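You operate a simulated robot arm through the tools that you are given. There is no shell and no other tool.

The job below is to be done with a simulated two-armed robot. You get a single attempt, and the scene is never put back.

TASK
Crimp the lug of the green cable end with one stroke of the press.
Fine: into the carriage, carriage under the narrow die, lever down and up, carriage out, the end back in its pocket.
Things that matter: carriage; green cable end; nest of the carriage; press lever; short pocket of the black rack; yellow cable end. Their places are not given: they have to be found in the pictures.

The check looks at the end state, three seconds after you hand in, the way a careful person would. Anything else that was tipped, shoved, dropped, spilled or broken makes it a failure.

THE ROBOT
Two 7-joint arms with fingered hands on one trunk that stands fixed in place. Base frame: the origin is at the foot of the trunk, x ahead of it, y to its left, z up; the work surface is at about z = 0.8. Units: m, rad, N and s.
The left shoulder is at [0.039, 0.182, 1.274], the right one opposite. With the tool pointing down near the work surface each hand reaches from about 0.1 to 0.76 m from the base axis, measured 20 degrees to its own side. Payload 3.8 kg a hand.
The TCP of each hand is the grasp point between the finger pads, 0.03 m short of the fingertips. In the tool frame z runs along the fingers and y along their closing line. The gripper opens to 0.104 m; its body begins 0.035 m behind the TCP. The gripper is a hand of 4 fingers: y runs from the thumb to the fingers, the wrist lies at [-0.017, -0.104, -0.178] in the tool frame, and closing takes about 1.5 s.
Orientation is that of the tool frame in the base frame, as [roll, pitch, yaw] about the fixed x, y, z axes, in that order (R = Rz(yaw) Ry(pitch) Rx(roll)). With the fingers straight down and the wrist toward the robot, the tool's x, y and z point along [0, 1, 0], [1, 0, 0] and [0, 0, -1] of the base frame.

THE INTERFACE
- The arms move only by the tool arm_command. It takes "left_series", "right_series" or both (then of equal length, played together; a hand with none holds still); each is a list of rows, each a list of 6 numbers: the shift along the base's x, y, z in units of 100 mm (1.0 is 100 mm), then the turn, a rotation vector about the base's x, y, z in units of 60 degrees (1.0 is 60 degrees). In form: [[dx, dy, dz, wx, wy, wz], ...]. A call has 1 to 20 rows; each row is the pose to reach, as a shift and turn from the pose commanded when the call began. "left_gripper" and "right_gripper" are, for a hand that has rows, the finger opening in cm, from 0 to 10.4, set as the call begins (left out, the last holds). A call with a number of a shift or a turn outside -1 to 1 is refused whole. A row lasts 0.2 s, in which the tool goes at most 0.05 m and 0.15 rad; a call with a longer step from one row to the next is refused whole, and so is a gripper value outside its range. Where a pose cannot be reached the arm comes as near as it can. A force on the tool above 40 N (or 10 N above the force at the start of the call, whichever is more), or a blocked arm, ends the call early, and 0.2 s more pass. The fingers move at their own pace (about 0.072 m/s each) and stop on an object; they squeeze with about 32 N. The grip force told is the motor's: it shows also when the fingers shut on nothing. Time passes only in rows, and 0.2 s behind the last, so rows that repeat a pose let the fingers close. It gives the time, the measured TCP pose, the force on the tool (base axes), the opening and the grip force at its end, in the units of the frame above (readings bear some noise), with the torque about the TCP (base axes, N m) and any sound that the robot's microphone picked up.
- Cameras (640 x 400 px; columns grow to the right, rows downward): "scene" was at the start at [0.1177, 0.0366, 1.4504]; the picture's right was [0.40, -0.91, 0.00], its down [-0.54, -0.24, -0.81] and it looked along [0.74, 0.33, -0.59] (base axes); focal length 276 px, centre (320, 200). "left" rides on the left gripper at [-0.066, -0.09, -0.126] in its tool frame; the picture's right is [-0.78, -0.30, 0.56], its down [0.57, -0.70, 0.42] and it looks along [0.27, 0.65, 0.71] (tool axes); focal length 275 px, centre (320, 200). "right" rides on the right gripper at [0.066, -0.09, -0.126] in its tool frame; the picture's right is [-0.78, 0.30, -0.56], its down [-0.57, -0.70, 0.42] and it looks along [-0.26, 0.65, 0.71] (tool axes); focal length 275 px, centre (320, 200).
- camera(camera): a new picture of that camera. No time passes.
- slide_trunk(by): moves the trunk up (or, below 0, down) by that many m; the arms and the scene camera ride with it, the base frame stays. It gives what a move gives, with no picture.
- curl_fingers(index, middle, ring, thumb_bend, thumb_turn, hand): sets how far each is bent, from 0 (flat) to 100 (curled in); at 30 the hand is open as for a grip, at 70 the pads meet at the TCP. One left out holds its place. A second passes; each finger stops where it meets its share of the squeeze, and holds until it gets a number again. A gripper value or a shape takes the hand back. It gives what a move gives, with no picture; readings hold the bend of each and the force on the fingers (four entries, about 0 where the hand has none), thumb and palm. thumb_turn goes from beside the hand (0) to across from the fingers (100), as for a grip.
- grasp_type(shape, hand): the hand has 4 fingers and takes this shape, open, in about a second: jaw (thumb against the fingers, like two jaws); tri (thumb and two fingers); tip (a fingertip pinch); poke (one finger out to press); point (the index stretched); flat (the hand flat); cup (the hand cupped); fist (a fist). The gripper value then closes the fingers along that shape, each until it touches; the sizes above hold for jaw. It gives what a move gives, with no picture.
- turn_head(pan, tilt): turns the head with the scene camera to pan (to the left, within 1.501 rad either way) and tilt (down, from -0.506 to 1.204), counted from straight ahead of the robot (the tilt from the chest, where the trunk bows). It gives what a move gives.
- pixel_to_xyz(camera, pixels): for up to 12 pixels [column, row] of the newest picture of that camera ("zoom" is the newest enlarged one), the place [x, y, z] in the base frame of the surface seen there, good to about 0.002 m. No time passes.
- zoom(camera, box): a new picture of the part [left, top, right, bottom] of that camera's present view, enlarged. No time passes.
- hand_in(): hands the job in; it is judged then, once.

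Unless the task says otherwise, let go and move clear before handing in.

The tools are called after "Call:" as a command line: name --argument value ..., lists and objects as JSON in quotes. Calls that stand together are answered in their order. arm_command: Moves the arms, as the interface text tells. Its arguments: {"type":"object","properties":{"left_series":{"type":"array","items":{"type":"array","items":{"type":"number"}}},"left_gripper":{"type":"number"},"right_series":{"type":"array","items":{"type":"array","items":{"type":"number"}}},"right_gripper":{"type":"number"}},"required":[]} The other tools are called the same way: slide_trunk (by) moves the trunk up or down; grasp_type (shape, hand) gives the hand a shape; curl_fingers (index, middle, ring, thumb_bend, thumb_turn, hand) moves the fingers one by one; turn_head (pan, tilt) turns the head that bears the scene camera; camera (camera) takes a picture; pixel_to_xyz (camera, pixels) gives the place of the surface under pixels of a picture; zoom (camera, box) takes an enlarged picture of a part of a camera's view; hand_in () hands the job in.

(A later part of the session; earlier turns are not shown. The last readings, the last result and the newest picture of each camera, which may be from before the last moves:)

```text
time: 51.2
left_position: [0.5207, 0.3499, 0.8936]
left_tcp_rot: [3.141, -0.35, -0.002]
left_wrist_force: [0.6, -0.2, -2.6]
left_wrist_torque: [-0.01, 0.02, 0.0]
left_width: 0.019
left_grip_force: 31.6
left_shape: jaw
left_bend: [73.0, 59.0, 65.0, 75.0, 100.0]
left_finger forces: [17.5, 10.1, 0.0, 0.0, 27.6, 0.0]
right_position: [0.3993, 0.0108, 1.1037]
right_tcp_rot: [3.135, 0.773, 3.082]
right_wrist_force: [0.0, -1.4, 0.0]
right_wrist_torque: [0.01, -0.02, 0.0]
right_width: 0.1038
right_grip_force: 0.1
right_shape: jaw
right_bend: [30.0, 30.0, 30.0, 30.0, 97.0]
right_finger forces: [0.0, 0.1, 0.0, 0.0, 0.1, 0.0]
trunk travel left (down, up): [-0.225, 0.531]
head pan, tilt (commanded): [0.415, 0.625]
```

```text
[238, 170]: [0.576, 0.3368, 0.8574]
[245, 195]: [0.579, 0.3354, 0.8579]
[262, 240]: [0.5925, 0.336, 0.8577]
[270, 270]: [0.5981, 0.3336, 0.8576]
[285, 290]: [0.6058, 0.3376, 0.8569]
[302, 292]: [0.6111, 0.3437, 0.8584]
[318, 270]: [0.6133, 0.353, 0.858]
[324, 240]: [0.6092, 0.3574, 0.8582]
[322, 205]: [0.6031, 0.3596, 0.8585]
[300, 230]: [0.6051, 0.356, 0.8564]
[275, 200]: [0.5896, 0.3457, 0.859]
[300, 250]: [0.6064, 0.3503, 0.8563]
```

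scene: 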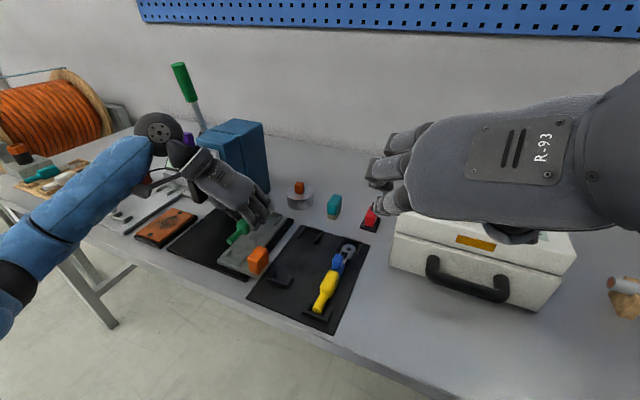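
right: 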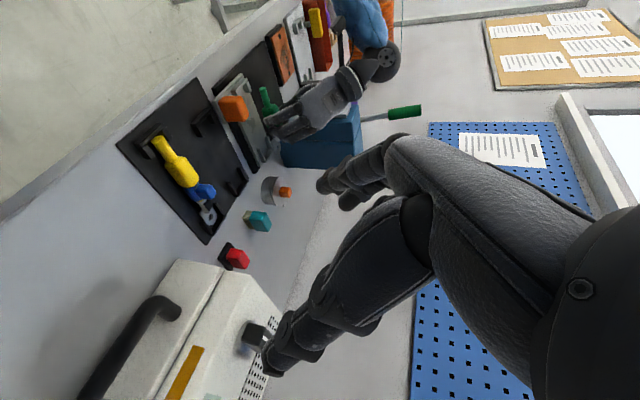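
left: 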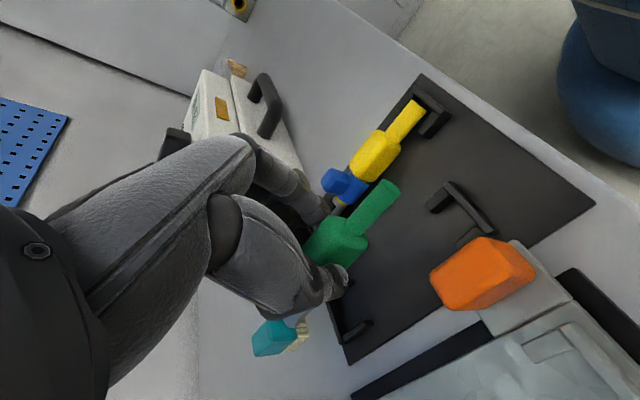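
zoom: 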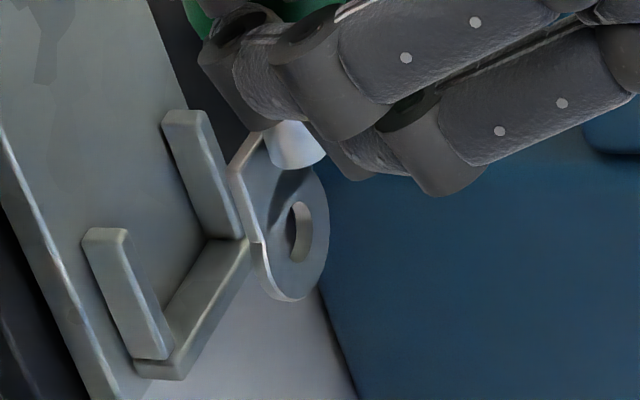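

The lug (y 0.335–0.361) sits about 3 mm right of the nest centre (0.351), and the tail droops slightly upward. I'll correct +3 mm in y and lower 25 mm.

Call:
arm_command --left_series '[[0, 0.03, 0, 0, 0, 0], [0, 0.03, -0.15, 0, 0, 0], [0, 0.03, -0.25, 0, 0, 0], [0, 0.03, -0.25, 0, 0, 0]]'

Call:
zoom --camera "right" --box '[255, 125, 305, 165]'

Call:
pixel_to_xyz --camera "zoom" --pixels '[[232, 200], [245, 240], [255, 270], [270, 290], [290, 285], [305, 240], [200, 140], [215, 180], [105, 250], [130, 300], [240, 270], [220, 300]]'

Call:
zoom --camera "scene" --box '[205, 200, 295, 280]'

```text
time: 52.2
left_position: [0.5222, 0.353, 0.8647]
left_tcp_rot: [3.141, -0.348, -0.003]
left_wrist_force: [0.2, -0.4, -2.4]
left_wrist_torque: [0.02, 0.05, 0.0]
left_width: 0.0185
left_grip_force: 31.6
left_shape: jaw
left_bend: [73.0, 59.0, 65.0, 75.0, 100.0]
left_finger forces: [17.5, 10.0, 0.1, 0.1, 27.5, 0.1]
right_position: [0.3992, 0.0102, 1.104]
right_tcp_rot: [3.135, 0.774, 3.08]
right_wrist_force: [-0.1, -0.2, -0.4]
right_wrist_torque: [-0.02, 0.02, 0.02]
right_width: 0.1041
right_grip_force: 0.0
right_shape: jaw
right_bend: [30.0, 30.0, 30.0, 30.0, 97.0]
right_finger forces: [0.0, 0.1, 0.0, 0.1, 0.0, 0.0]
trunk travel left (down, up): [-0.225, 0.531]
head pan, tilt (commanded): [0.415, 0.625]
```

```text
10.00 times, centred on (280, 145) of right
```

zoom: 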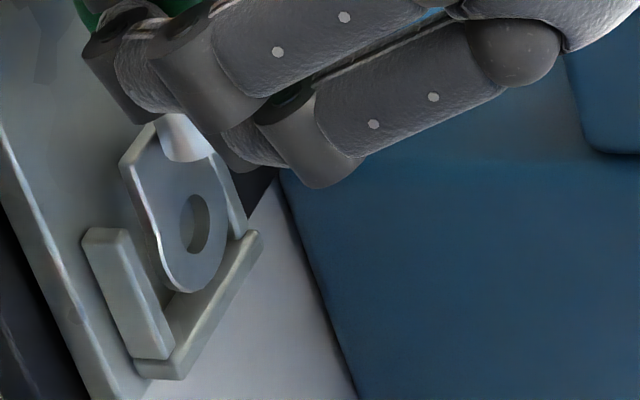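

```text
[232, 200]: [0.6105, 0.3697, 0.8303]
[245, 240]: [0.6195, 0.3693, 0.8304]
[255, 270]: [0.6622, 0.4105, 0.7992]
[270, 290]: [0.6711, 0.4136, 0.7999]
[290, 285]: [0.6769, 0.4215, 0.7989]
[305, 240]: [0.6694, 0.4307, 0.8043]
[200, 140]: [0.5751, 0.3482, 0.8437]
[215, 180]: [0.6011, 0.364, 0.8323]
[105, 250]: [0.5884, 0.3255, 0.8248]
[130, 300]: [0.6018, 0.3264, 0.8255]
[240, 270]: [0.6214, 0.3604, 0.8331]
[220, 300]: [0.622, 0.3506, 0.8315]
```

```text
5.00 times, centred on (250, 240) of scene
```

zoom: 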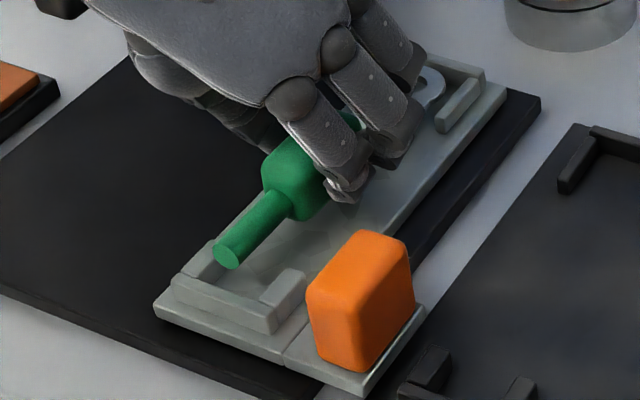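

Call:
zoom --camera "right" --box '[255, 125, 305, 165]'

Call:
pixel_to_xyz --camera "zoom" --pixels '[[128, 165], [140, 195], [160, 250], [170, 275], [185, 285], [205, 275], [224, 240], [220, 195], [205, 165], [180, 170], [145, 280], [120, 240]]'

Call:
zoom --camera "scene" --box '[215, 230, 265, 275]'

Call:
pixel_to_xyz --camera "zoom" --pixels '[[240, 180], [225, 175], [262, 185], [250, 200], [270, 150], [290, 160], [240, 150], [180, 160], [200, 190], [310, 215], [330, 205], [240, 235]]'

```text
10.00 times, centred on (280, 145) of right
```

zoom: 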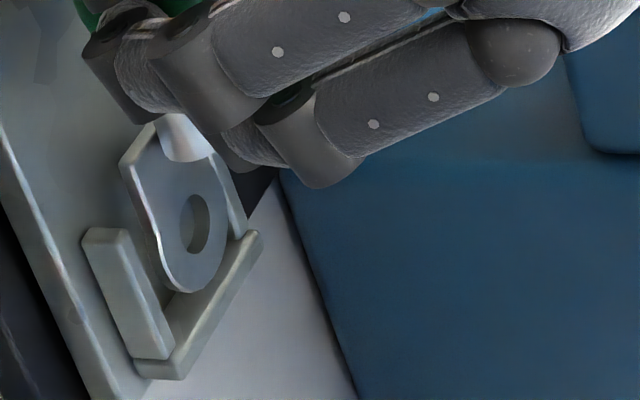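

```text
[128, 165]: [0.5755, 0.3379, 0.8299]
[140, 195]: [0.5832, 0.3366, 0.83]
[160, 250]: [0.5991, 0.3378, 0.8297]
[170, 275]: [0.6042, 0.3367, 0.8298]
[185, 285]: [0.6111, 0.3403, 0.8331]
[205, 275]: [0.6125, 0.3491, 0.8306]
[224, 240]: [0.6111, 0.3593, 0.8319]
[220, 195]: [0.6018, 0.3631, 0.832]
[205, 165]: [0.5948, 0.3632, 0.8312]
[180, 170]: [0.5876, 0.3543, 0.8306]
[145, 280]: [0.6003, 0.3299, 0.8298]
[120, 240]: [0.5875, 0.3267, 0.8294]
```

```text
8.89 times, centred on (240, 252) of scene
```

zoom: 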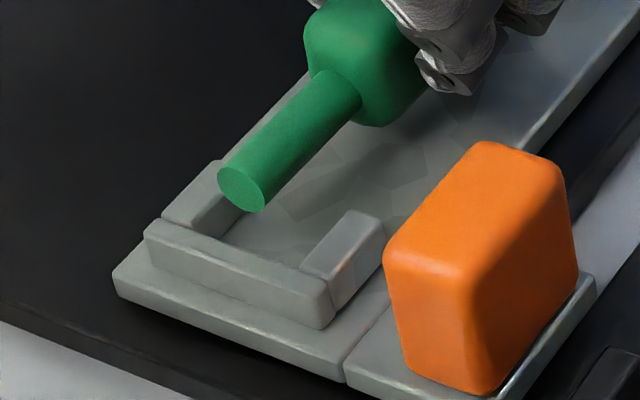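

```text
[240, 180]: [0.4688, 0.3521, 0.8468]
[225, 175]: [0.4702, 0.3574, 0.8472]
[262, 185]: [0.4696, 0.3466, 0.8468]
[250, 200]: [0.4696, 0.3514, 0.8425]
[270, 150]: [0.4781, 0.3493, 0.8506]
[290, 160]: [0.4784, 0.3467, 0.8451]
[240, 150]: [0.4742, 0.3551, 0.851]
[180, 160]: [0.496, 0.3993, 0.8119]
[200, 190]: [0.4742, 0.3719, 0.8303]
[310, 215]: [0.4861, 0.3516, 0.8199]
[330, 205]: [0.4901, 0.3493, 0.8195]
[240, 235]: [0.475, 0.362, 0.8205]
```

The lug is now between the walls (y 0.337–0.363, walls' inner faces 0.336/0.366) and the tail is pitched up about 2.4°. I'll shift +1 mm, pitch back by 2.4° and lower the last 9.5 mm.

Call:
arm_command --left_series '[[0, 0.01, 0, 0, -0.04, 0], [0, 0.01, -0.03, 0, -0.04, 0], [0, 0.01, -0.06, 0, -0.04, 0], [0, 0.01, -0.09, 0, -0.04, 0], [0, 0.01, -0.09, 0, -0.04, 0]]'

Call:
zoom --camera "right" --box '[255, 125, 305, 165]'

Call:
zoom --camera "scene" --box '[215, 230, 265, 275]'

Call:
pixel_to_xyz --camera "zoom" --pixels '[[240, 200], [225, 200], [262, 205], [250, 215], [270, 170], [290, 180], [240, 170], [200, 190], [310, 235], [350, 225]]'

```text
time: 53.4
left_position: [0.5214, 0.3526, 0.8568]
left_tcp_rot: [-3.141, -0.389, -0.004]
left_wrist_force: [-0.1, 0.0, -2.1]
left_wrist_torque: [0.01, 0.07, 0.02]
left_width: 0.0187
left_grip_force: 32.0
left_shape: jaw
left_bend: [73.0, 59.0, 65.0, 75.0, 100.0]
left_finger forces: [17.5, 10.1, 0.1, 0.0, 27.5, 0.0]
right_position: [0.3987, 0.0113, 1.1033]
right_tcp_rot: [3.134, 0.773, 3.08]
right_wrist_force: [0.5, 0.5, 0.1]
right_wrist_torque: [0.0, -0.03, -0.01]
right_width: 0.1039
right_grip_force: 0.1
right_shape: jaw
right_bend: [30.0, 30.0, 30.0, 30.0, 97.0]
right_finger forces: [0.1, 0.0, 0.1, 0.1, 0.0, 0.1]
trunk travel left (down, up): [-0.225, 0.531]
head pan, tilt (commanded): [0.415, 0.625]
```

```text
10.00 times, centred on (280, 145) of right
```

zoom: 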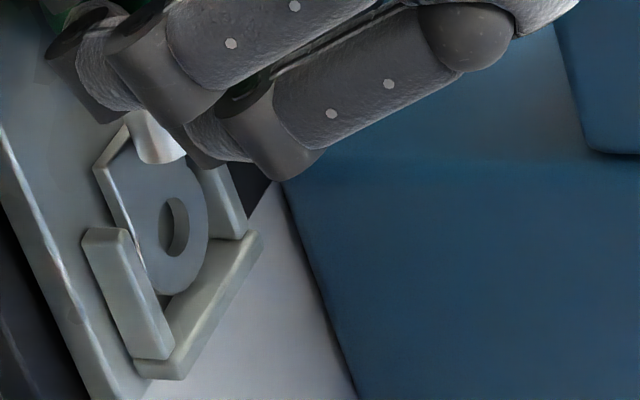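

```text
8.89 times, centred on (240, 252) of scene
```

zoom: 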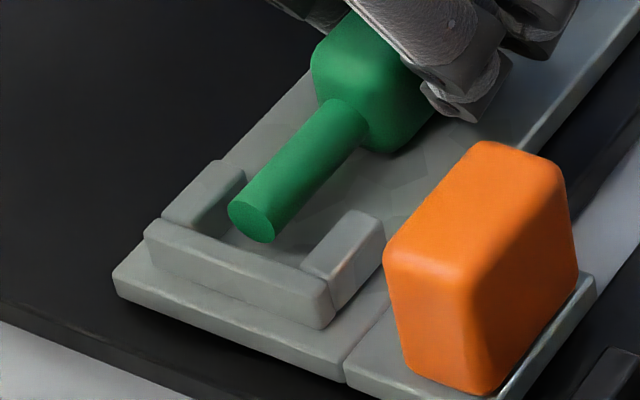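

```text
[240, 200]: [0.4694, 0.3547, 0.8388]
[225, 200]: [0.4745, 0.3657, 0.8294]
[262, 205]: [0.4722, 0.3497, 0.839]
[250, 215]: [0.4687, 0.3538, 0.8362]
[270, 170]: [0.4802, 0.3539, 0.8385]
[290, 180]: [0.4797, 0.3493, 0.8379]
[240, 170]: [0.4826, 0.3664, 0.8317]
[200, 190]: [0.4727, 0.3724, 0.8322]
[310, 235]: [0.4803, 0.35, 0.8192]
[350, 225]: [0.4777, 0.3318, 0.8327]
```

Call:
zoom --camera "right" --box '[255, 125, 305, 165]'

Call:
pixel_to_xyz --camera "zoom" --pixels '[[105, 170], [120, 210], [135, 245], [155, 290], [180, 280], [200, 250], [207, 220], [195, 175], [150, 180], [150, 220], [165, 300], [220, 270]]'

```text
10.00 times, centred on (280, 145) of right
```

zoom: 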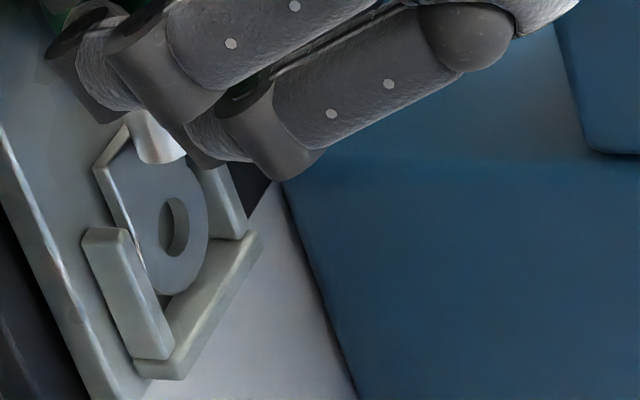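

```text
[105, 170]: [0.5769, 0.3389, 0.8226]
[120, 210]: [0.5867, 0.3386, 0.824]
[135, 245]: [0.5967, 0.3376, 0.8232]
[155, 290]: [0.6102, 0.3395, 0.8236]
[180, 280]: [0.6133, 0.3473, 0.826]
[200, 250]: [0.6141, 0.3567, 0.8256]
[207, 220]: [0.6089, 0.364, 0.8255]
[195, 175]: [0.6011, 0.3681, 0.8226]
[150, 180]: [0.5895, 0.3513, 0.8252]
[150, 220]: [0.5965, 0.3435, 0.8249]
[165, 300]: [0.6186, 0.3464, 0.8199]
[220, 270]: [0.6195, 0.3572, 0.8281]
```

The lug top is at z≈0.8245 (seated value ≈0.8235), centred y≈0.351. I'll lower 1.5 mm more and open the fingers to 4 cm.

Call:
arm_command --left_series '[[0, 0, -0.015, 0, 0, 0], [0, 0, -0.015, 0, 0, 0]]'

Call:
arm_command --left_series '[[0, 0, 0, 0, 0, 0], [0, 0, 0, 0, 0, 0], [0, 0, 0, 0, 0, 0], [0, 0, 0, 0, 0, 0]]' --left_gripper 4.5

Call:
zoom --camera "scene" --box '[205, 200, 295, 280]'

Call:
zoom --camera "right" --box '[230, 75, 310, 165]'

```text
time: 54.0
left_position: [0.5217, 0.3535, 0.8558]
left_tcp_rot: [-3.141, -0.392, -0.004]
left_wrist_force: [-0.7, 0.6, 0.6]
left_wrist_torque: [-0.04, 0.0, 0.01]
left_width: 0.0186
left_grip_force: 31.5
left_shape: jaw
left_bend: [73.0, 59.0, 65.0, 75.0, 100.0]
left_finger forces: [17.8, 9.8, 0.1, 0.0, 27.8, 0.0]
right_position: [0.3995, 0.0113, 1.1048]
right_tcp_rot: [3.134, 0.772, 3.079]
right_wrist_force: [0.5, 0.8, -0.3]
right_wrist_torque: [-0.02, -0.02, 0.03]
right_width: 0.1042
right_grip_force: 0.1
right_shape: jaw
right_bend: [30.0, 30.0, 30.0, 30.0, 97.0]
right_finger forces: [0.0, 0.0, 0.0, 0.1, 0.0, 0.0]
trunk travel left (down, up): [-0.225, 0.531]
head pan, tilt (commanded): [0.415, 0.625]
```

```text
time: 55.0
left_position: [0.5218, 0.3537, 0.8544]
left_tcp_rot: [3.14, -0.39, -0.004]
left_wrist_force: [0.1, -0.4, 0.0]
left_wrist_torque: [-0.02, -0.01, -0.02]
left_width: 0.0446
left_grip_force: 0.0
left_shape: jaw
left_bend: [74.0, 47.0, 44.0, 71.0, 100.0]
left_finger forces: [0.0, 0.0, 0.0, 0.0, 0.0, 0.0]
right_position: [0.399, 0.0113, 1.1057]
right_tcp_rot: [3.133, 0.772, 3.081]
right_wrist_force: [0.0, 0.4, 0.0]
right_wrist_torque: [0.0, -0.02, 0.02]
right_width: 0.104
right_grip_force: 0.2
right_shape: jaw
right_bend: [30.0, 30.0, 30.0, 30.0, 97.0]
right_finger forces: [0.1, 0.0, 0.0, 0.1, 0.0, 0.0]
trunk travel left (down, up): [-0.225, 0.531]
head pan, tilt (commanded): [0.415, 0.625]
```

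```text
5.00 times, centred on (250, 240) of scene
```

zoom: 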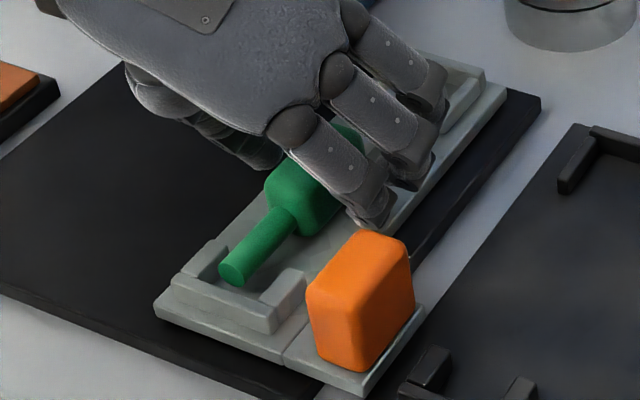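

```text
4.44 times, centred on (270, 120) of right
```

zoom: 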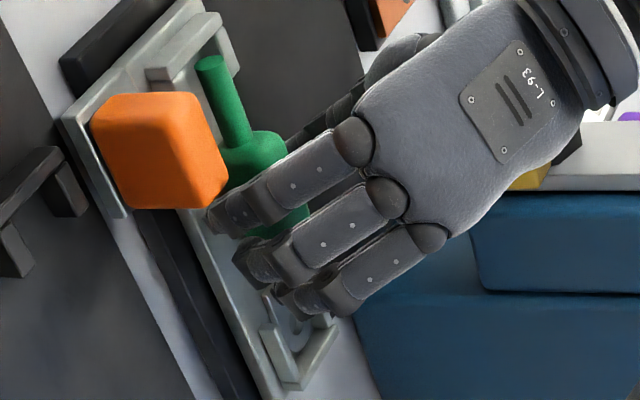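

The end sits in the nest and the fingers are clear of it. I'll lift the left hand straight up.

Call:
arm_command --left_series '[[0, 0, 0.2, 0, 0, 0], [0, 0, 0.5, 0, 0, 0], [0, 0, 0.8, 0, 0, 0], [0, 0, 1.0, 0, 0, 0]]'

Call:
camera --camera "right"

Call:
zoom --camera "right" --box '[210, 70, 310, 180]'

Call:
zoom --camera "scene" --box '[205, 190, 305, 280]'

```text
time: 56.0
left_position: [0.5233, 0.3521, 0.9558]
left_tcp_rot: [-3.139, -0.389, -0.005]
left_wrist_force: [-0.8, 0.5, -0.5]
left_wrist_torque: [-0.01, 0.0, -0.01]
left_width: 0.0448
left_grip_force: 0.0
left_shape: jaw
left_bend: [74.0, 47.0, 44.0, 71.0, 100.0]
left_finger forces: [0.0, 0.0, 0.2, 0.1, 0.0, 0.1]
right_position: [0.3994, 0.0105, 1.1043]
right_tcp_rot: [3.133, 0.773, 3.078]
right_wrist_force: [-0.1, -0.5, -0.3]
right_wrist_torque: [0.02, 0.02, 0.01]
right_width: 0.1042
right_grip_force: 0.0
right_shape: jaw
right_bend: [30.0, 30.0, 30.0, 30.0, 97.0]
right_finger forces: [0.1, 0.0, 0.1, 0.0, 0.0, 0.1]
trunk travel left (down, up): [-0.225, 0.531]
head pan, tilt (commanded): [0.415, 0.625]
```

```text
taken
```

right: 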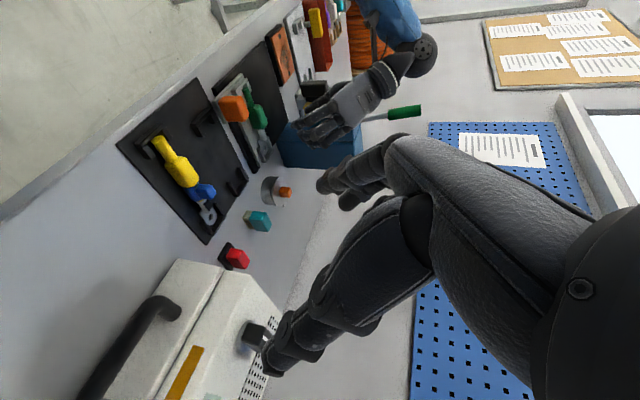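

```text
3.64 times, centred on (260, 125) of right
```

zoom: 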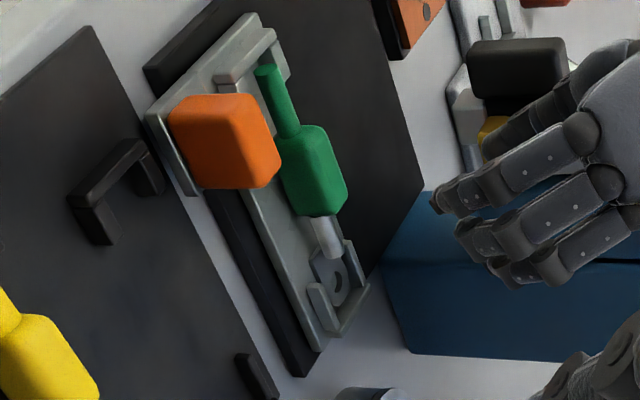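

```text
4.44 times, centred on (255, 235) of scene
```

zoom: 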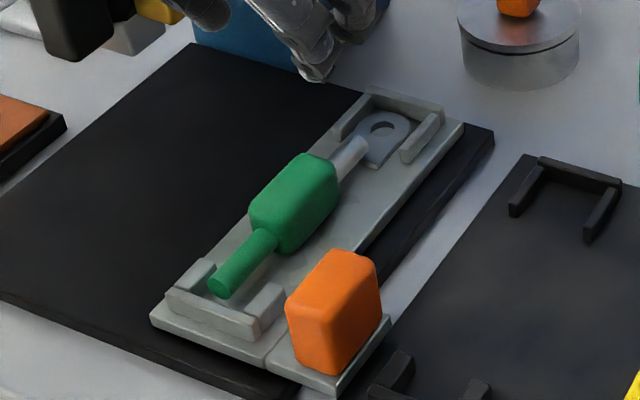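

The green end sits well in the nest. Next I measure the orange knob precisely before gripping it.

Call:
pixel_to_xyz --camera "zoom" --pixels '[[292, 290], [330, 255], [368, 262], [335, 305], [345, 285], [310, 280], [355, 320], [365, 300], [310, 330], [345, 350], [375, 290], [300, 320]]'

Call:
zoom --camera "right" --box '[210, 85, 260, 130]'

Call:
pixel_to_xyz --camera "zoom" --pixels '[[250, 120], [340, 110], [250, 200], [340, 230], [380, 230], [380, 140], [300, 250], [220, 160], [200, 120], [395, 200]]'

```text
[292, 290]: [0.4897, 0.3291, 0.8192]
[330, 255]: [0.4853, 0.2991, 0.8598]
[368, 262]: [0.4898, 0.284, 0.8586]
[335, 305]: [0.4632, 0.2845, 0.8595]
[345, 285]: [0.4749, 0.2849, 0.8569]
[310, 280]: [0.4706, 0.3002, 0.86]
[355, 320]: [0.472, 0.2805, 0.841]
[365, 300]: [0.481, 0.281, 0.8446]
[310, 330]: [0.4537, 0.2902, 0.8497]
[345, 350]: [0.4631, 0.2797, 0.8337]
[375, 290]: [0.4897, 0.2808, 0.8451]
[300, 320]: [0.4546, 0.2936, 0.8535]
```

```text
8.89 times, centred on (235, 108) of right
```

zoom: 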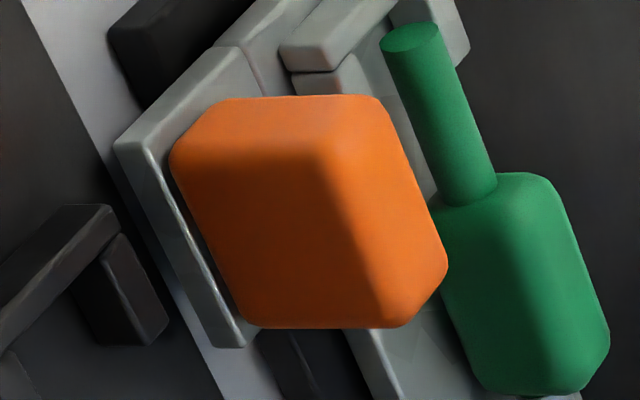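

```text
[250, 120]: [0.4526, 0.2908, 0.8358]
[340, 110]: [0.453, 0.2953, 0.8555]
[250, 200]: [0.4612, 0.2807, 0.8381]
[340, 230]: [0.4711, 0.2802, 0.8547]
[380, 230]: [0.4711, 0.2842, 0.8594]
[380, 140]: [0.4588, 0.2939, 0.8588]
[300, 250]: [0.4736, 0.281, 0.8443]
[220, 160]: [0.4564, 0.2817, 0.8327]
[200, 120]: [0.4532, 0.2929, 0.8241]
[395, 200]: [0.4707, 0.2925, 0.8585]
```

Knob: x 0.453–0.491, y 0.2805–0.306, top 0.8595. I'll move the left hand above it with a 5 cm opening.

Call:
arm_command --left_series '[[-0.1, -0.2, 0.0, 0, 0.01, 0], [-0.3, -0.4, 0.0, 0, 0.03, 0], [-0.45, -0.6, 0.0, 0, 0.04, 0], [-0.45, -0.6, 0.0, 0, 0.04, 0]]' --left_gripper 5.0

Call:
zoom --camera "scene" --box '[200, 180, 310, 290]'

Call:
zoom --camera "right" --box '[200, 60, 320, 180]'

```text
time: 57.0
left_position: [0.4784, 0.2929, 0.9538]
left_tcp_rot: [-3.141, -0.345, -0.004]
left_wrist_force: [0.1, 0.2, 0.5]
left_wrist_torque: [0.02, -0.01, 0.01]
left_width: 0.0495
left_grip_force: 0.1
left_shape: jaw
left_bend: [74.0, 45.0, 42.0, 69.0, 100.0]
left_finger forces: [0.0, 0.1, 0.0, 0.0, 0.0, 0.0]
right_position: [0.3989, 0.011, 1.1039]
right_tcp_rot: [3.133, 0.772, 3.08]
right_wrist_force: [0.6, 0.5, -0.6]
right_wrist_torque: [-0.03, 0.01, 0.0]
right_width: 0.1039
right_grip_force: 0.1
right_shape: jaw
right_bend: [30.0, 30.0, 30.0, 30.0, 97.0]
right_finger forces: [0.0, 0.1, 0.0, 0.0, 0.1, 0.0]
trunk travel left (down, up): [-0.225, 0.531]
head pan, tilt (commanded): [0.415, 0.625]
```

```text
3.64 times, centred on (255, 235) of scene
```

zoom: 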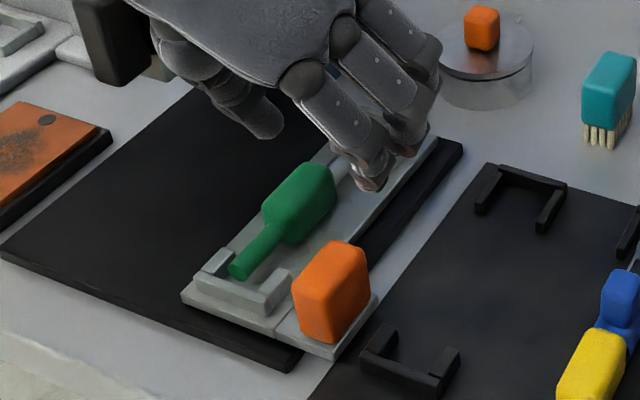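

```text
3.33 times, centred on (260, 120) of right
```

zoom: 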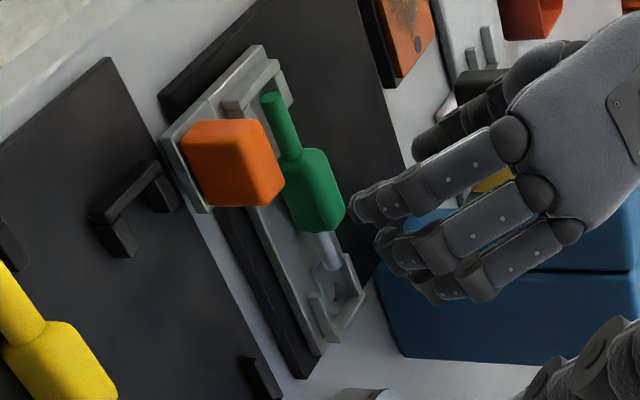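

Aligned above the knob; lowering 8 cm.

Call:
arm_command --left_series '[[0, 0, -0.2, 0, 0, 0], [0, 0, -0.45, 0, 0, 0], [0, 0, -0.65, 0, 0, 0], [0, 0, -0.8, 0, 0, 0], [0, 0, -0.8, 0, 0, 0]]'

Call:
zoom --camera "scene" --box '[200, 180, 310, 290]'

Call:
zoom --camera "right" --box '[200, 60, 320, 180]'

Call:
camera --camera "left"

```text
time: 58.2
left_position: [0.4783, 0.2931, 0.877]
left_tcp_rot: [-3.141, -0.35, -0.004]
left_wrist_force: [-0.2, 0.0, 0.5]
left_wrist_torque: [-0.02, 0.01, -0.02]
left_width: 0.0496
left_grip_force: 0.0
left_shape: jaw
left_bend: [74.0, 45.0, 42.0, 69.0, 100.0]
left_finger forces: [0.0, 0.0, 0.0, 0.0, 0.1, 0.0]
right_position: [0.4001, 0.0104, 1.1046]
right_tcp_rot: [3.135, 0.773, 3.082]
right_wrist_force: [0.9, -0.4, -1.3]
right_wrist_torque: [0.02, -0.01, -0.02]
right_width: 0.1039
right_grip_force: 0.1
right_shape: jaw
right_bend: [30.0, 30.0, 30.0, 30.0, 97.0]
right_finger forces: [0.0, 0.0, 0.0, 0.1, 0.1, 0.0]
trunk travel left (down, up): [-0.225, 0.531]
head pan, tilt (commanded): [0.415, 0.625]
```

```text
3.64 times, centred on (255, 235) of scene
```

zoom: 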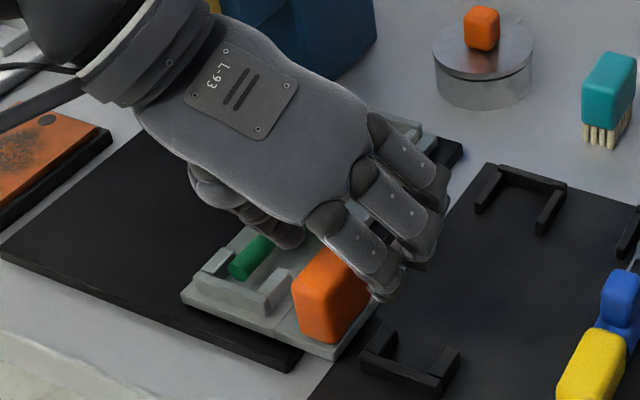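

```text
3.33 times, centred on (260, 120) of right
```

zoom: 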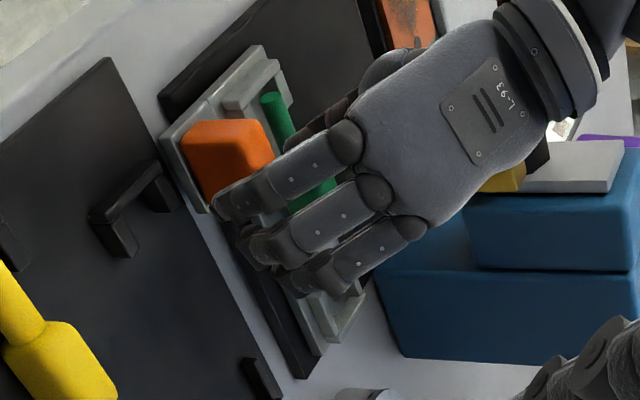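

```text
taken
```

left: 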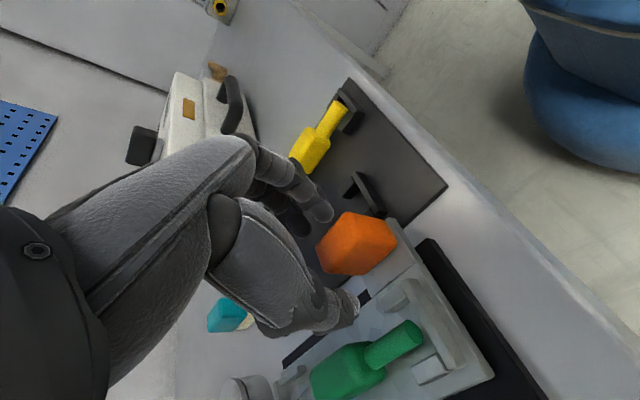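

Thumb and fingers straddle the knob; I'll shift 6 mm back and 5 mm down, then close on it.

Call:
arm_command --left_series '[[-0.06, 0, -0.02, 0, 0, 0], [-0.06, 0, -0.05, 0, 0, 0]]'

Call:
arm_command --left_series '[[0, 0, 0, 0, 0, 0], [0, 0, 0, 0, 0, 0], [0, 0, 0, 0, 0, 0], [0, 0, 0, 0, 0, 0], [0, 0, 0, 0, 0, 0], [0, 0, 0, 0, 0, 0]]' --left_gripper 1.5

Call:
camera --camera "left"

Call:
zoom --camera "scene" --box '[200, 180, 310, 290]'

```text
time: 58.8
left_position: [0.4717, 0.2946, 0.869]
left_tcp_rot: [3.14, -0.349, -0.002]
left_wrist_force: [0.4, -0.3, 0.6]
left_wrist_torque: [-0.01, -0.02, 0.02]
left_width: 0.05
left_grip_force: 0.0
left_shape: jaw
left_bend: [74.0, 45.0, 42.0, 69.0, 100.0]
left_finger forces: [0.0, 0.1, 0.0, 0.0, 0.0, 0.1]
right_position: [0.3988, 0.0103, 1.1039]
right_tcp_rot: [3.136, 0.774, 3.082]
right_wrist_force: [-1.0, -0.4, -0.8]
right_wrist_torque: [-0.03, 0.03, 0.02]
right_width: 0.1038
right_grip_force: 0.1
right_shape: jaw
right_bend: [30.0, 30.0, 30.0, 30.0, 97.0]
right_finger forces: [0.0, 0.0, 0.0, 0.0, 0.0, 0.1]
trunk travel left (down, up): [-0.225, 0.531]
head pan, tilt (commanded): [0.415, 0.625]
```

```text
time: 60.2
left_position: [0.4707, 0.2933, 0.8709]
left_tcp_rot: [3.14, -0.347, -0.002]
left_wrist_force: [-1.8, -1.3, 0.9]
left_wrist_torque: [-0.02, 0.01, -0.05]
left_width: 0.0167
left_grip_force: 0.0
left_shape: jaw
left_bend: [72.0, 60.0, 60.0, 73.0, 100.0]
left_finger forces: [1.8, 2.0, 0.0, 0.1, 2.5, 0.1]
right_position: [0.4001, 0.0108, 1.1041]
right_tcp_rot: [3.135, 0.774, 3.082]
right_wrist_force: [0.5, -0.3, -0.4]
right_wrist_torque: [-0.02, -0.03, 0.02]
right_width: 0.1041
right_grip_force: 0.1
right_shape: jaw
right_bend: [30.0, 30.0, 30.0, 30.0, 97.0]
right_finger forces: [0.0, 0.0, 0.1, 0.0, 0.0, 0.1]
trunk travel left (down, up): [-0.225, 0.531]
head pan, tilt (commanded): [0.415, 0.625]
```

```text
taken
```

left: 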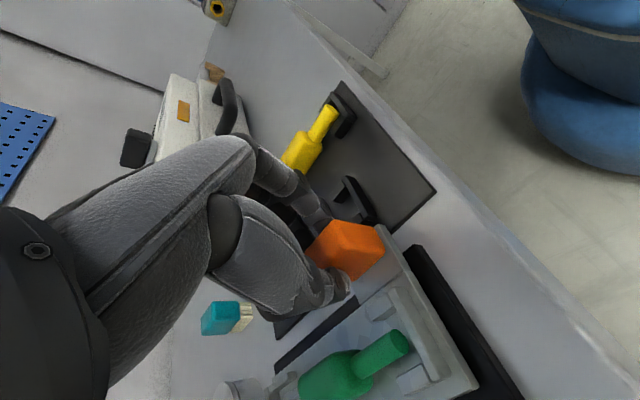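

```text
3.64 times, centred on (255, 235) of scene
```

zoom: 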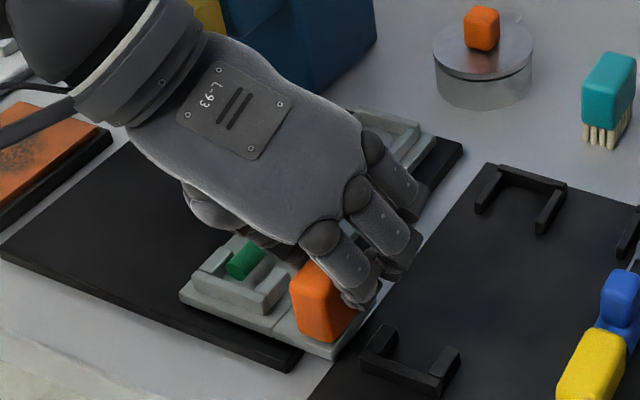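

Light grip on the knob (≈2 N). I'll squeeze a little more and slide the carriage slowly left 4 cm first, watching the force.

Call:
arm_command --left_series '[[0, 0, 0, 0, 0, 0], [0, 0, 0, 0, 0, 0], [0, 0.05, 0, 0, 0, 0], [0, 0.1, 0, 0, 0, 0], [0, 0.2, 0, 0, 0, 0], [0, 0.3, 0, 0, 0, 0], [0, 0.4, 0, 0, 0, 0]]' --left_gripper 1.2

Call:
camera --camera "scene"

Call:
zoom --camera "right" --box '[200, 60, 320, 180]'

```text
time: 61.8
left_position: [0.4718, 0.3319, 0.8697]
left_tcp_rot: [-3.141, -0.348, -0.002]
left_wrist_force: [-0.1, -2.1, -1.1]
left_wrist_torque: [-0.12, 0.05, 0.01]
left_width: 0.017
left_grip_force: 32.2
left_shape: jaw
left_bend: [73.0, 60.0, 66.0, 74.0, 100.0]
left_finger forces: [18.8, 10.9, 0.0, 0.1, 28.6, 0.1]
right_position: [0.3992, 0.0104, 1.1036]
right_tcp_rot: [3.133, 0.774, 3.079]
right_wrist_force: [0.0, -0.1, 0.2]
right_wrist_torque: [-0.01, 0.01, -0.01]
right_width: 0.1038
right_grip_force: 0.0
right_shape: jaw
right_bend: [30.0, 30.0, 30.0, 30.0, 97.0]
right_finger forces: [0.0, 0.1, 0.0, 0.1, 0.0, 0.0]
trunk travel left (down, up): [-0.225, 0.531]
head pan, tilt (commanded): [0.415, 0.625]
```

```text
taken
```

scene: 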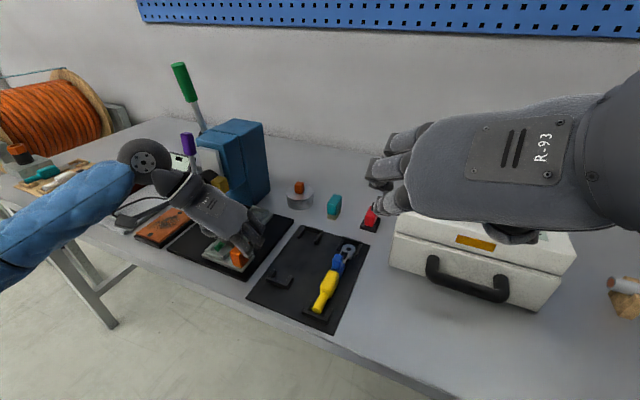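

```text
3.33 times, centred on (260, 120) of right
```

zoom: 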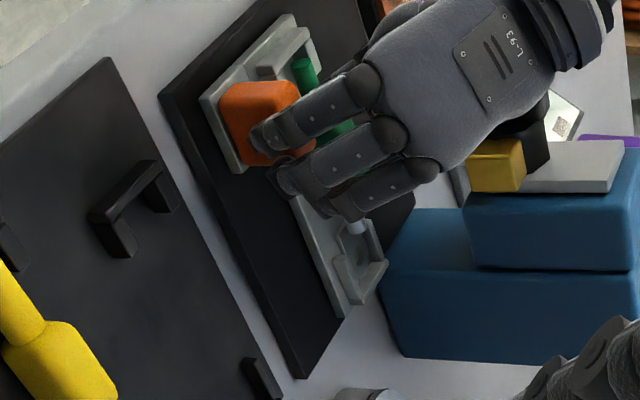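

The carriage slides freely (≈2 N) with the cable seated. Continue another 6 cm.

Call:
arm_command --left_series '[[0, 0.1, 0, 0, 0, 0], [0, 0.2, 0, 0, 0, 0], [0, 0.3, 0, 0, 0, 0], [0, 0.4, 0, 0, 0, 0], [0, 0.5, 0, 0, 0, 0], [0, 0.6, 0, 0, 0, 0]]'

Call:
camera --camera "right"

Call:
zoom --camera "right" --box '[220, 40, 340, 160]'

Call:
zoom --camera "scene" --box '[150, 130, 290, 290]'

```text
time: 63.2
left_position: [0.4718, 0.3939, 0.8705]
left_tcp_rot: [-3.141, -0.349, -0.004]
left_wrist_force: [-1.9, -1.5, -1.0]
left_wrist_torque: [-0.09, 0.02, -0.02]
left_width: 0.017
left_grip_force: 32.1
left_shape: jaw
left_bend: [73.0, 60.0, 66.0, 74.0, 100.0]
left_finger forces: [19.1, 11.1, 0.1, 0.1, 28.7, 0.0]
right_position: [0.3992, 0.0119, 1.1043]
right_tcp_rot: [3.131, 0.774, 3.08]
right_wrist_force: [-1.0, -0.6, -0.7]
right_wrist_torque: [0.0, -0.01, -0.01]
right_width: 0.104
right_grip_force: 0.1
right_shape: jaw
right_bend: [30.0, 30.0, 30.0, 30.0, 97.0]
right_finger forces: [0.1, 0.0, 0.0, 0.0, 0.0, 0.0]
trunk travel left (down, up): [-0.225, 0.531]
head pan, tilt (commanded): [0.415, 0.625]
```

```text
taken
```

right: 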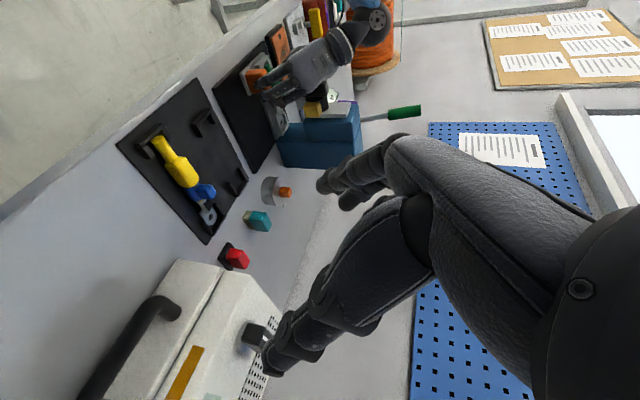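

```text
3.33 times, centred on (280, 100) of right
```

zoom: 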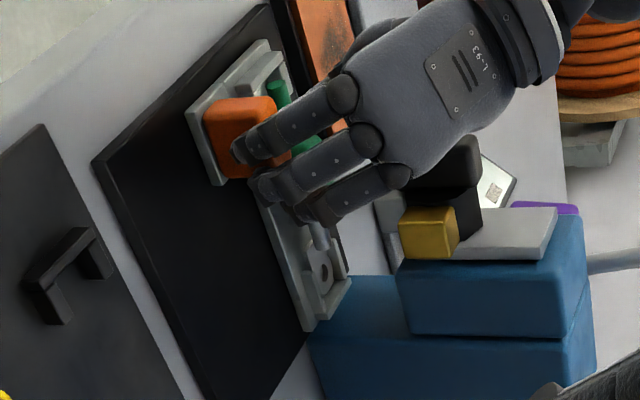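

```text
2.50 times, centred on (220, 210) of scene
```

zoom: 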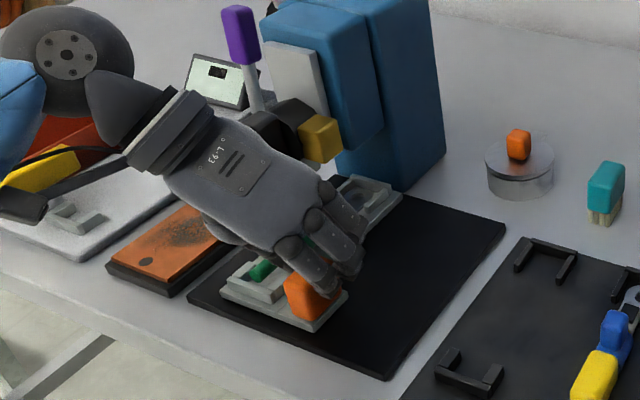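

The carriage is 10 cm in (nest centre ≈0.451), die centre at y≈0.476. I'll advance in 5 mm steps another 25 mm.

Call:
arm_command --left_series '[[0, 0.05, 0, 0, 0, 0], [0, 0.1, 0, 0, 0, 0], [0, 0.15, 0, 0, 0, 0], [0, 0.2, 0, 0, 0, 0], [0, 0.24, 0, 0, 0, 0]]'

Call:
camera --camera "right"

Call:
zoom --camera "right" --box '[240, 40, 340, 140]'

Call:
zoom --camera "scene" --box '[170, 150, 270, 280]'

```text
time: 64.4
left_position: [0.4722, 0.4183, 0.8705]
left_tcp_rot: [3.14, -0.347, -0.004]
left_wrist_force: [2.7, -1.8, -4.8]
left_wrist_torque: [-0.09, -0.03, 0.02]
left_width: 0.0171
left_grip_force: 31.8
left_shape: jaw
left_bend: [73.0, 60.0, 66.0, 74.0, 100.0]
left_finger forces: [18.9, 10.9, 0.1, 0.0, 28.0, 0.1]
right_position: [0.3991, 0.0103, 1.1033]
right_tcp_rot: [3.135, 0.773, 3.082]
right_wrist_force: [-0.5, -0.1, -0.2]
right_wrist_torque: [0.0, 0.02, 0.01]
right_width: 0.1042
right_grip_force: 0.2
right_shape: jaw
right_bend: [30.0, 30.0, 30.0, 30.0, 97.0]
right_finger forces: [0.0, 0.1, 0.1, 0.1, 0.1, 0.0]
trunk travel left (down, up): [-0.225, 0.531]
head pan, tilt (commanded): [0.415, 0.625]
```

```text
taken
```

right: 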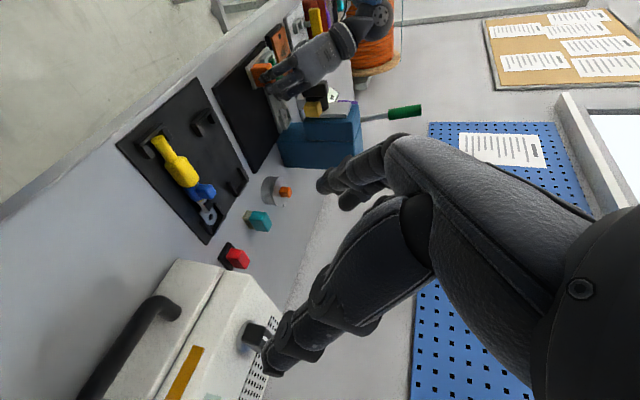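

```text
4.00 times, centred on (290, 90) of right
```

zoom: 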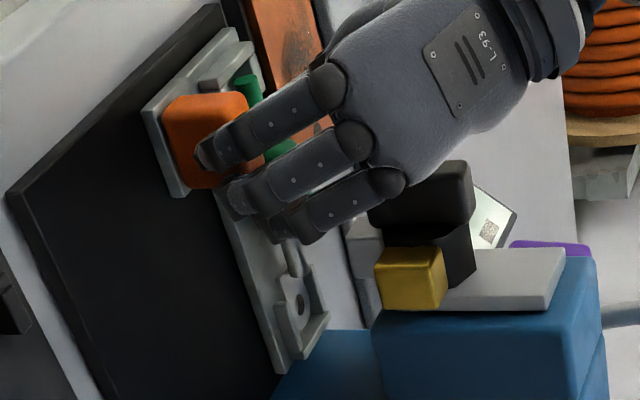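

```text
3.08 times, centred on (220, 215) of scene
```

zoom: 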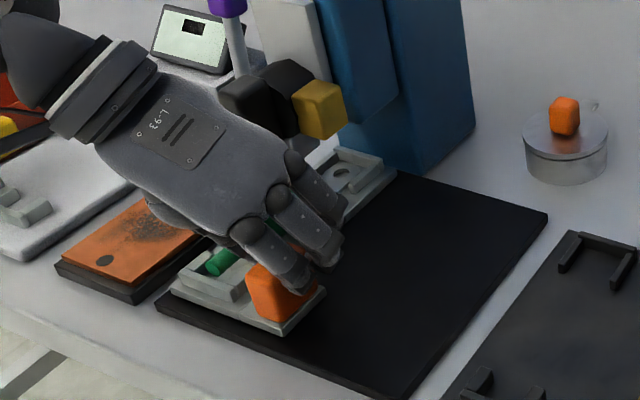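

No end stop met yet; total travel 124 mm. I'll measure the nest position relative to the die.

Call:
zoom --camera "right" --box '[285, 90, 335, 140]'

Call:
pixel_to_xyz --camera "zoom" --pixels '[[200, 260], [215, 300], [240, 270], [255, 230], [225, 200], [180, 180], [330, 170], [310, 130], [160, 240], [190, 320], [270, 180], [290, 210]]'

Call:
zoom --camera "scene" --box '[225, 180, 285, 240]'

Call:
pixel_to_xyz --camera "zoom" --pixels '[[200, 150], [270, 130], [330, 160], [300, 190], [240, 150], [255, 165], [225, 165], [120, 60], [180, 130], [215, 130], [290, 145], [250, 130]]'

```text
8.00 times, centred on (310, 115) of right
```

zoom: 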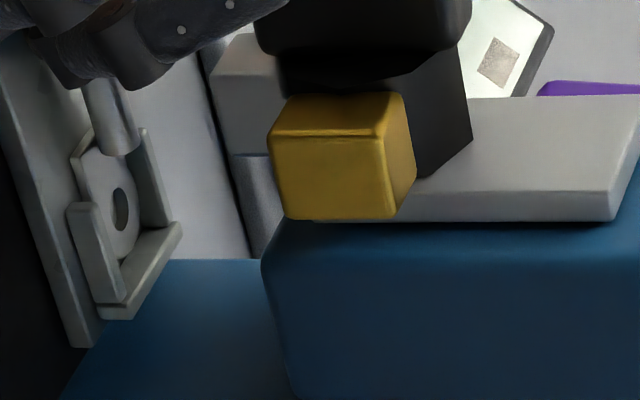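

```text
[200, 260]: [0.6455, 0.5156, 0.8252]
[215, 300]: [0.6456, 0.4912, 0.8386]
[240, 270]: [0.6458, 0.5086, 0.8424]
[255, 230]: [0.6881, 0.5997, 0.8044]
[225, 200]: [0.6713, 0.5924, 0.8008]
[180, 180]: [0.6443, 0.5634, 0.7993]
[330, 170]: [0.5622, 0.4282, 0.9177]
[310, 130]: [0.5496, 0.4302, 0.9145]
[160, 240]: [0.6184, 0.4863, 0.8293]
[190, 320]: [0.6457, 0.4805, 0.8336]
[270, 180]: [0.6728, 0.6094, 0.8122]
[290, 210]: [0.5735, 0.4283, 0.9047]
```

```text
6.67 times, centred on (255, 210) of scene
```

zoom: 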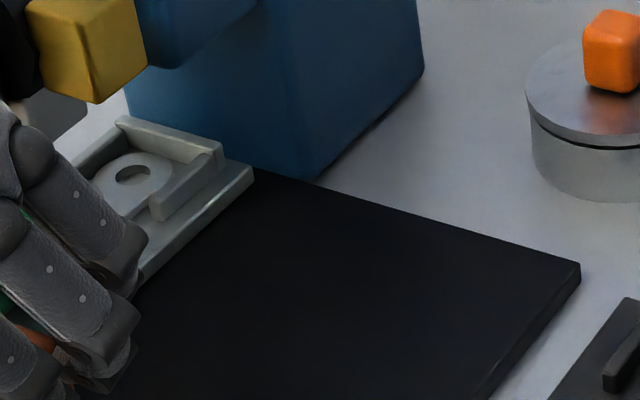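

```text
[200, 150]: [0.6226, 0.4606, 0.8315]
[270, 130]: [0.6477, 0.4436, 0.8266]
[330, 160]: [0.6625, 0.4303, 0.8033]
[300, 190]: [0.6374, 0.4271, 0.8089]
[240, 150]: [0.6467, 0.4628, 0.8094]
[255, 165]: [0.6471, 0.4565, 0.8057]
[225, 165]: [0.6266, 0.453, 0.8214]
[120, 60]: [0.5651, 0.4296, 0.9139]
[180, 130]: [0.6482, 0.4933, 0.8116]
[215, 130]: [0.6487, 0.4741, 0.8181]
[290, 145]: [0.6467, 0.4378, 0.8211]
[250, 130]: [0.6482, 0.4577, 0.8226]
```

Call:
zoom --camera "right" --box '[285, 90, 335, 140]'

Call:
pixel_to_xyz --camera "zoom" --pixels '[[80, 215], [95, 250], [110, 290], [148, 150], [155, 190], [140, 265], [105, 170], [120, 210], [110, 110], [75, 160], [135, 200], [40, 200]]'

Call:
zoom --camera "scene" --box '[215, 160, 265, 220]'

Call:
pixel_to_xyz --camera "zoom" --pixels '[[345, 190], [330, 180], [300, 220], [240, 250], [280, 200], [230, 185], [280, 240], [250, 120], [150, 130], [130, 90], [180, 150], [120, 150]]'

```text
8.00 times, centred on (310, 115) of right
```

zoom: 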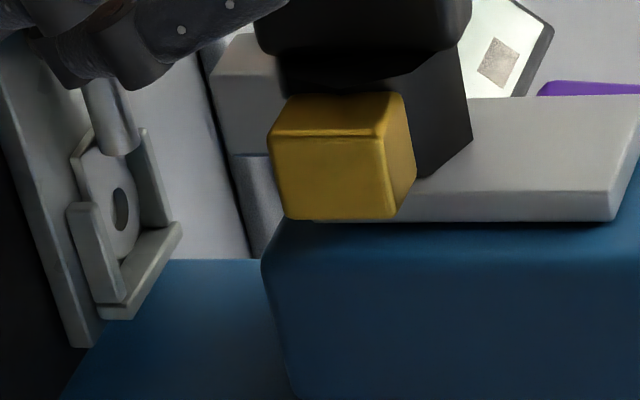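

```text
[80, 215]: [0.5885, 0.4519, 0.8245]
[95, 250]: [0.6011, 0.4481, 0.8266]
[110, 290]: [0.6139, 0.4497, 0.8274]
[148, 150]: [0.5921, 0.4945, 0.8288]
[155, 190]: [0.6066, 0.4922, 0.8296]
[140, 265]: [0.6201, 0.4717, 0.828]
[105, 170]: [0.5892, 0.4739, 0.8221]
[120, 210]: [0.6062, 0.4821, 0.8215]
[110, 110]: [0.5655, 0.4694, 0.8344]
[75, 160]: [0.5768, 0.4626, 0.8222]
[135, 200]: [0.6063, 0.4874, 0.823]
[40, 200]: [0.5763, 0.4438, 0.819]
```

```text
6.67 times, centred on (240, 190) of scene
```

zoom: 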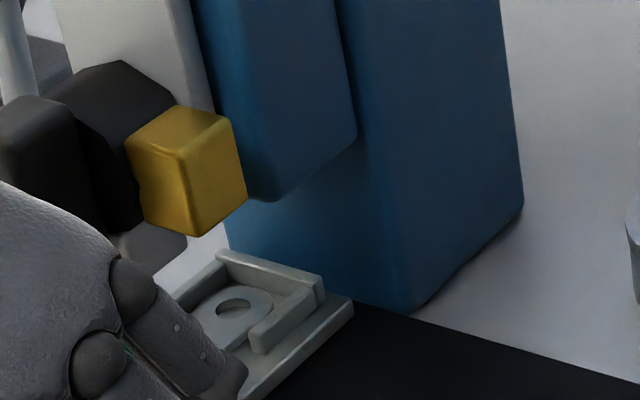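

```text
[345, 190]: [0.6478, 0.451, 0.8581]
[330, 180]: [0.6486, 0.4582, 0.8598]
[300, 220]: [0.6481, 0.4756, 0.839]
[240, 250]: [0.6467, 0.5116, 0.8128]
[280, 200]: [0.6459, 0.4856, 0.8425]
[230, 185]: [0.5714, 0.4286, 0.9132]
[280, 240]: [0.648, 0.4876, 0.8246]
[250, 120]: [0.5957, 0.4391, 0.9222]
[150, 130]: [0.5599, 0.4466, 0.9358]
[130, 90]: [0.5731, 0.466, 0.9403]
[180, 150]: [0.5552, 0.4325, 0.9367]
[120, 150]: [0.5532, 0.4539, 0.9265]
```

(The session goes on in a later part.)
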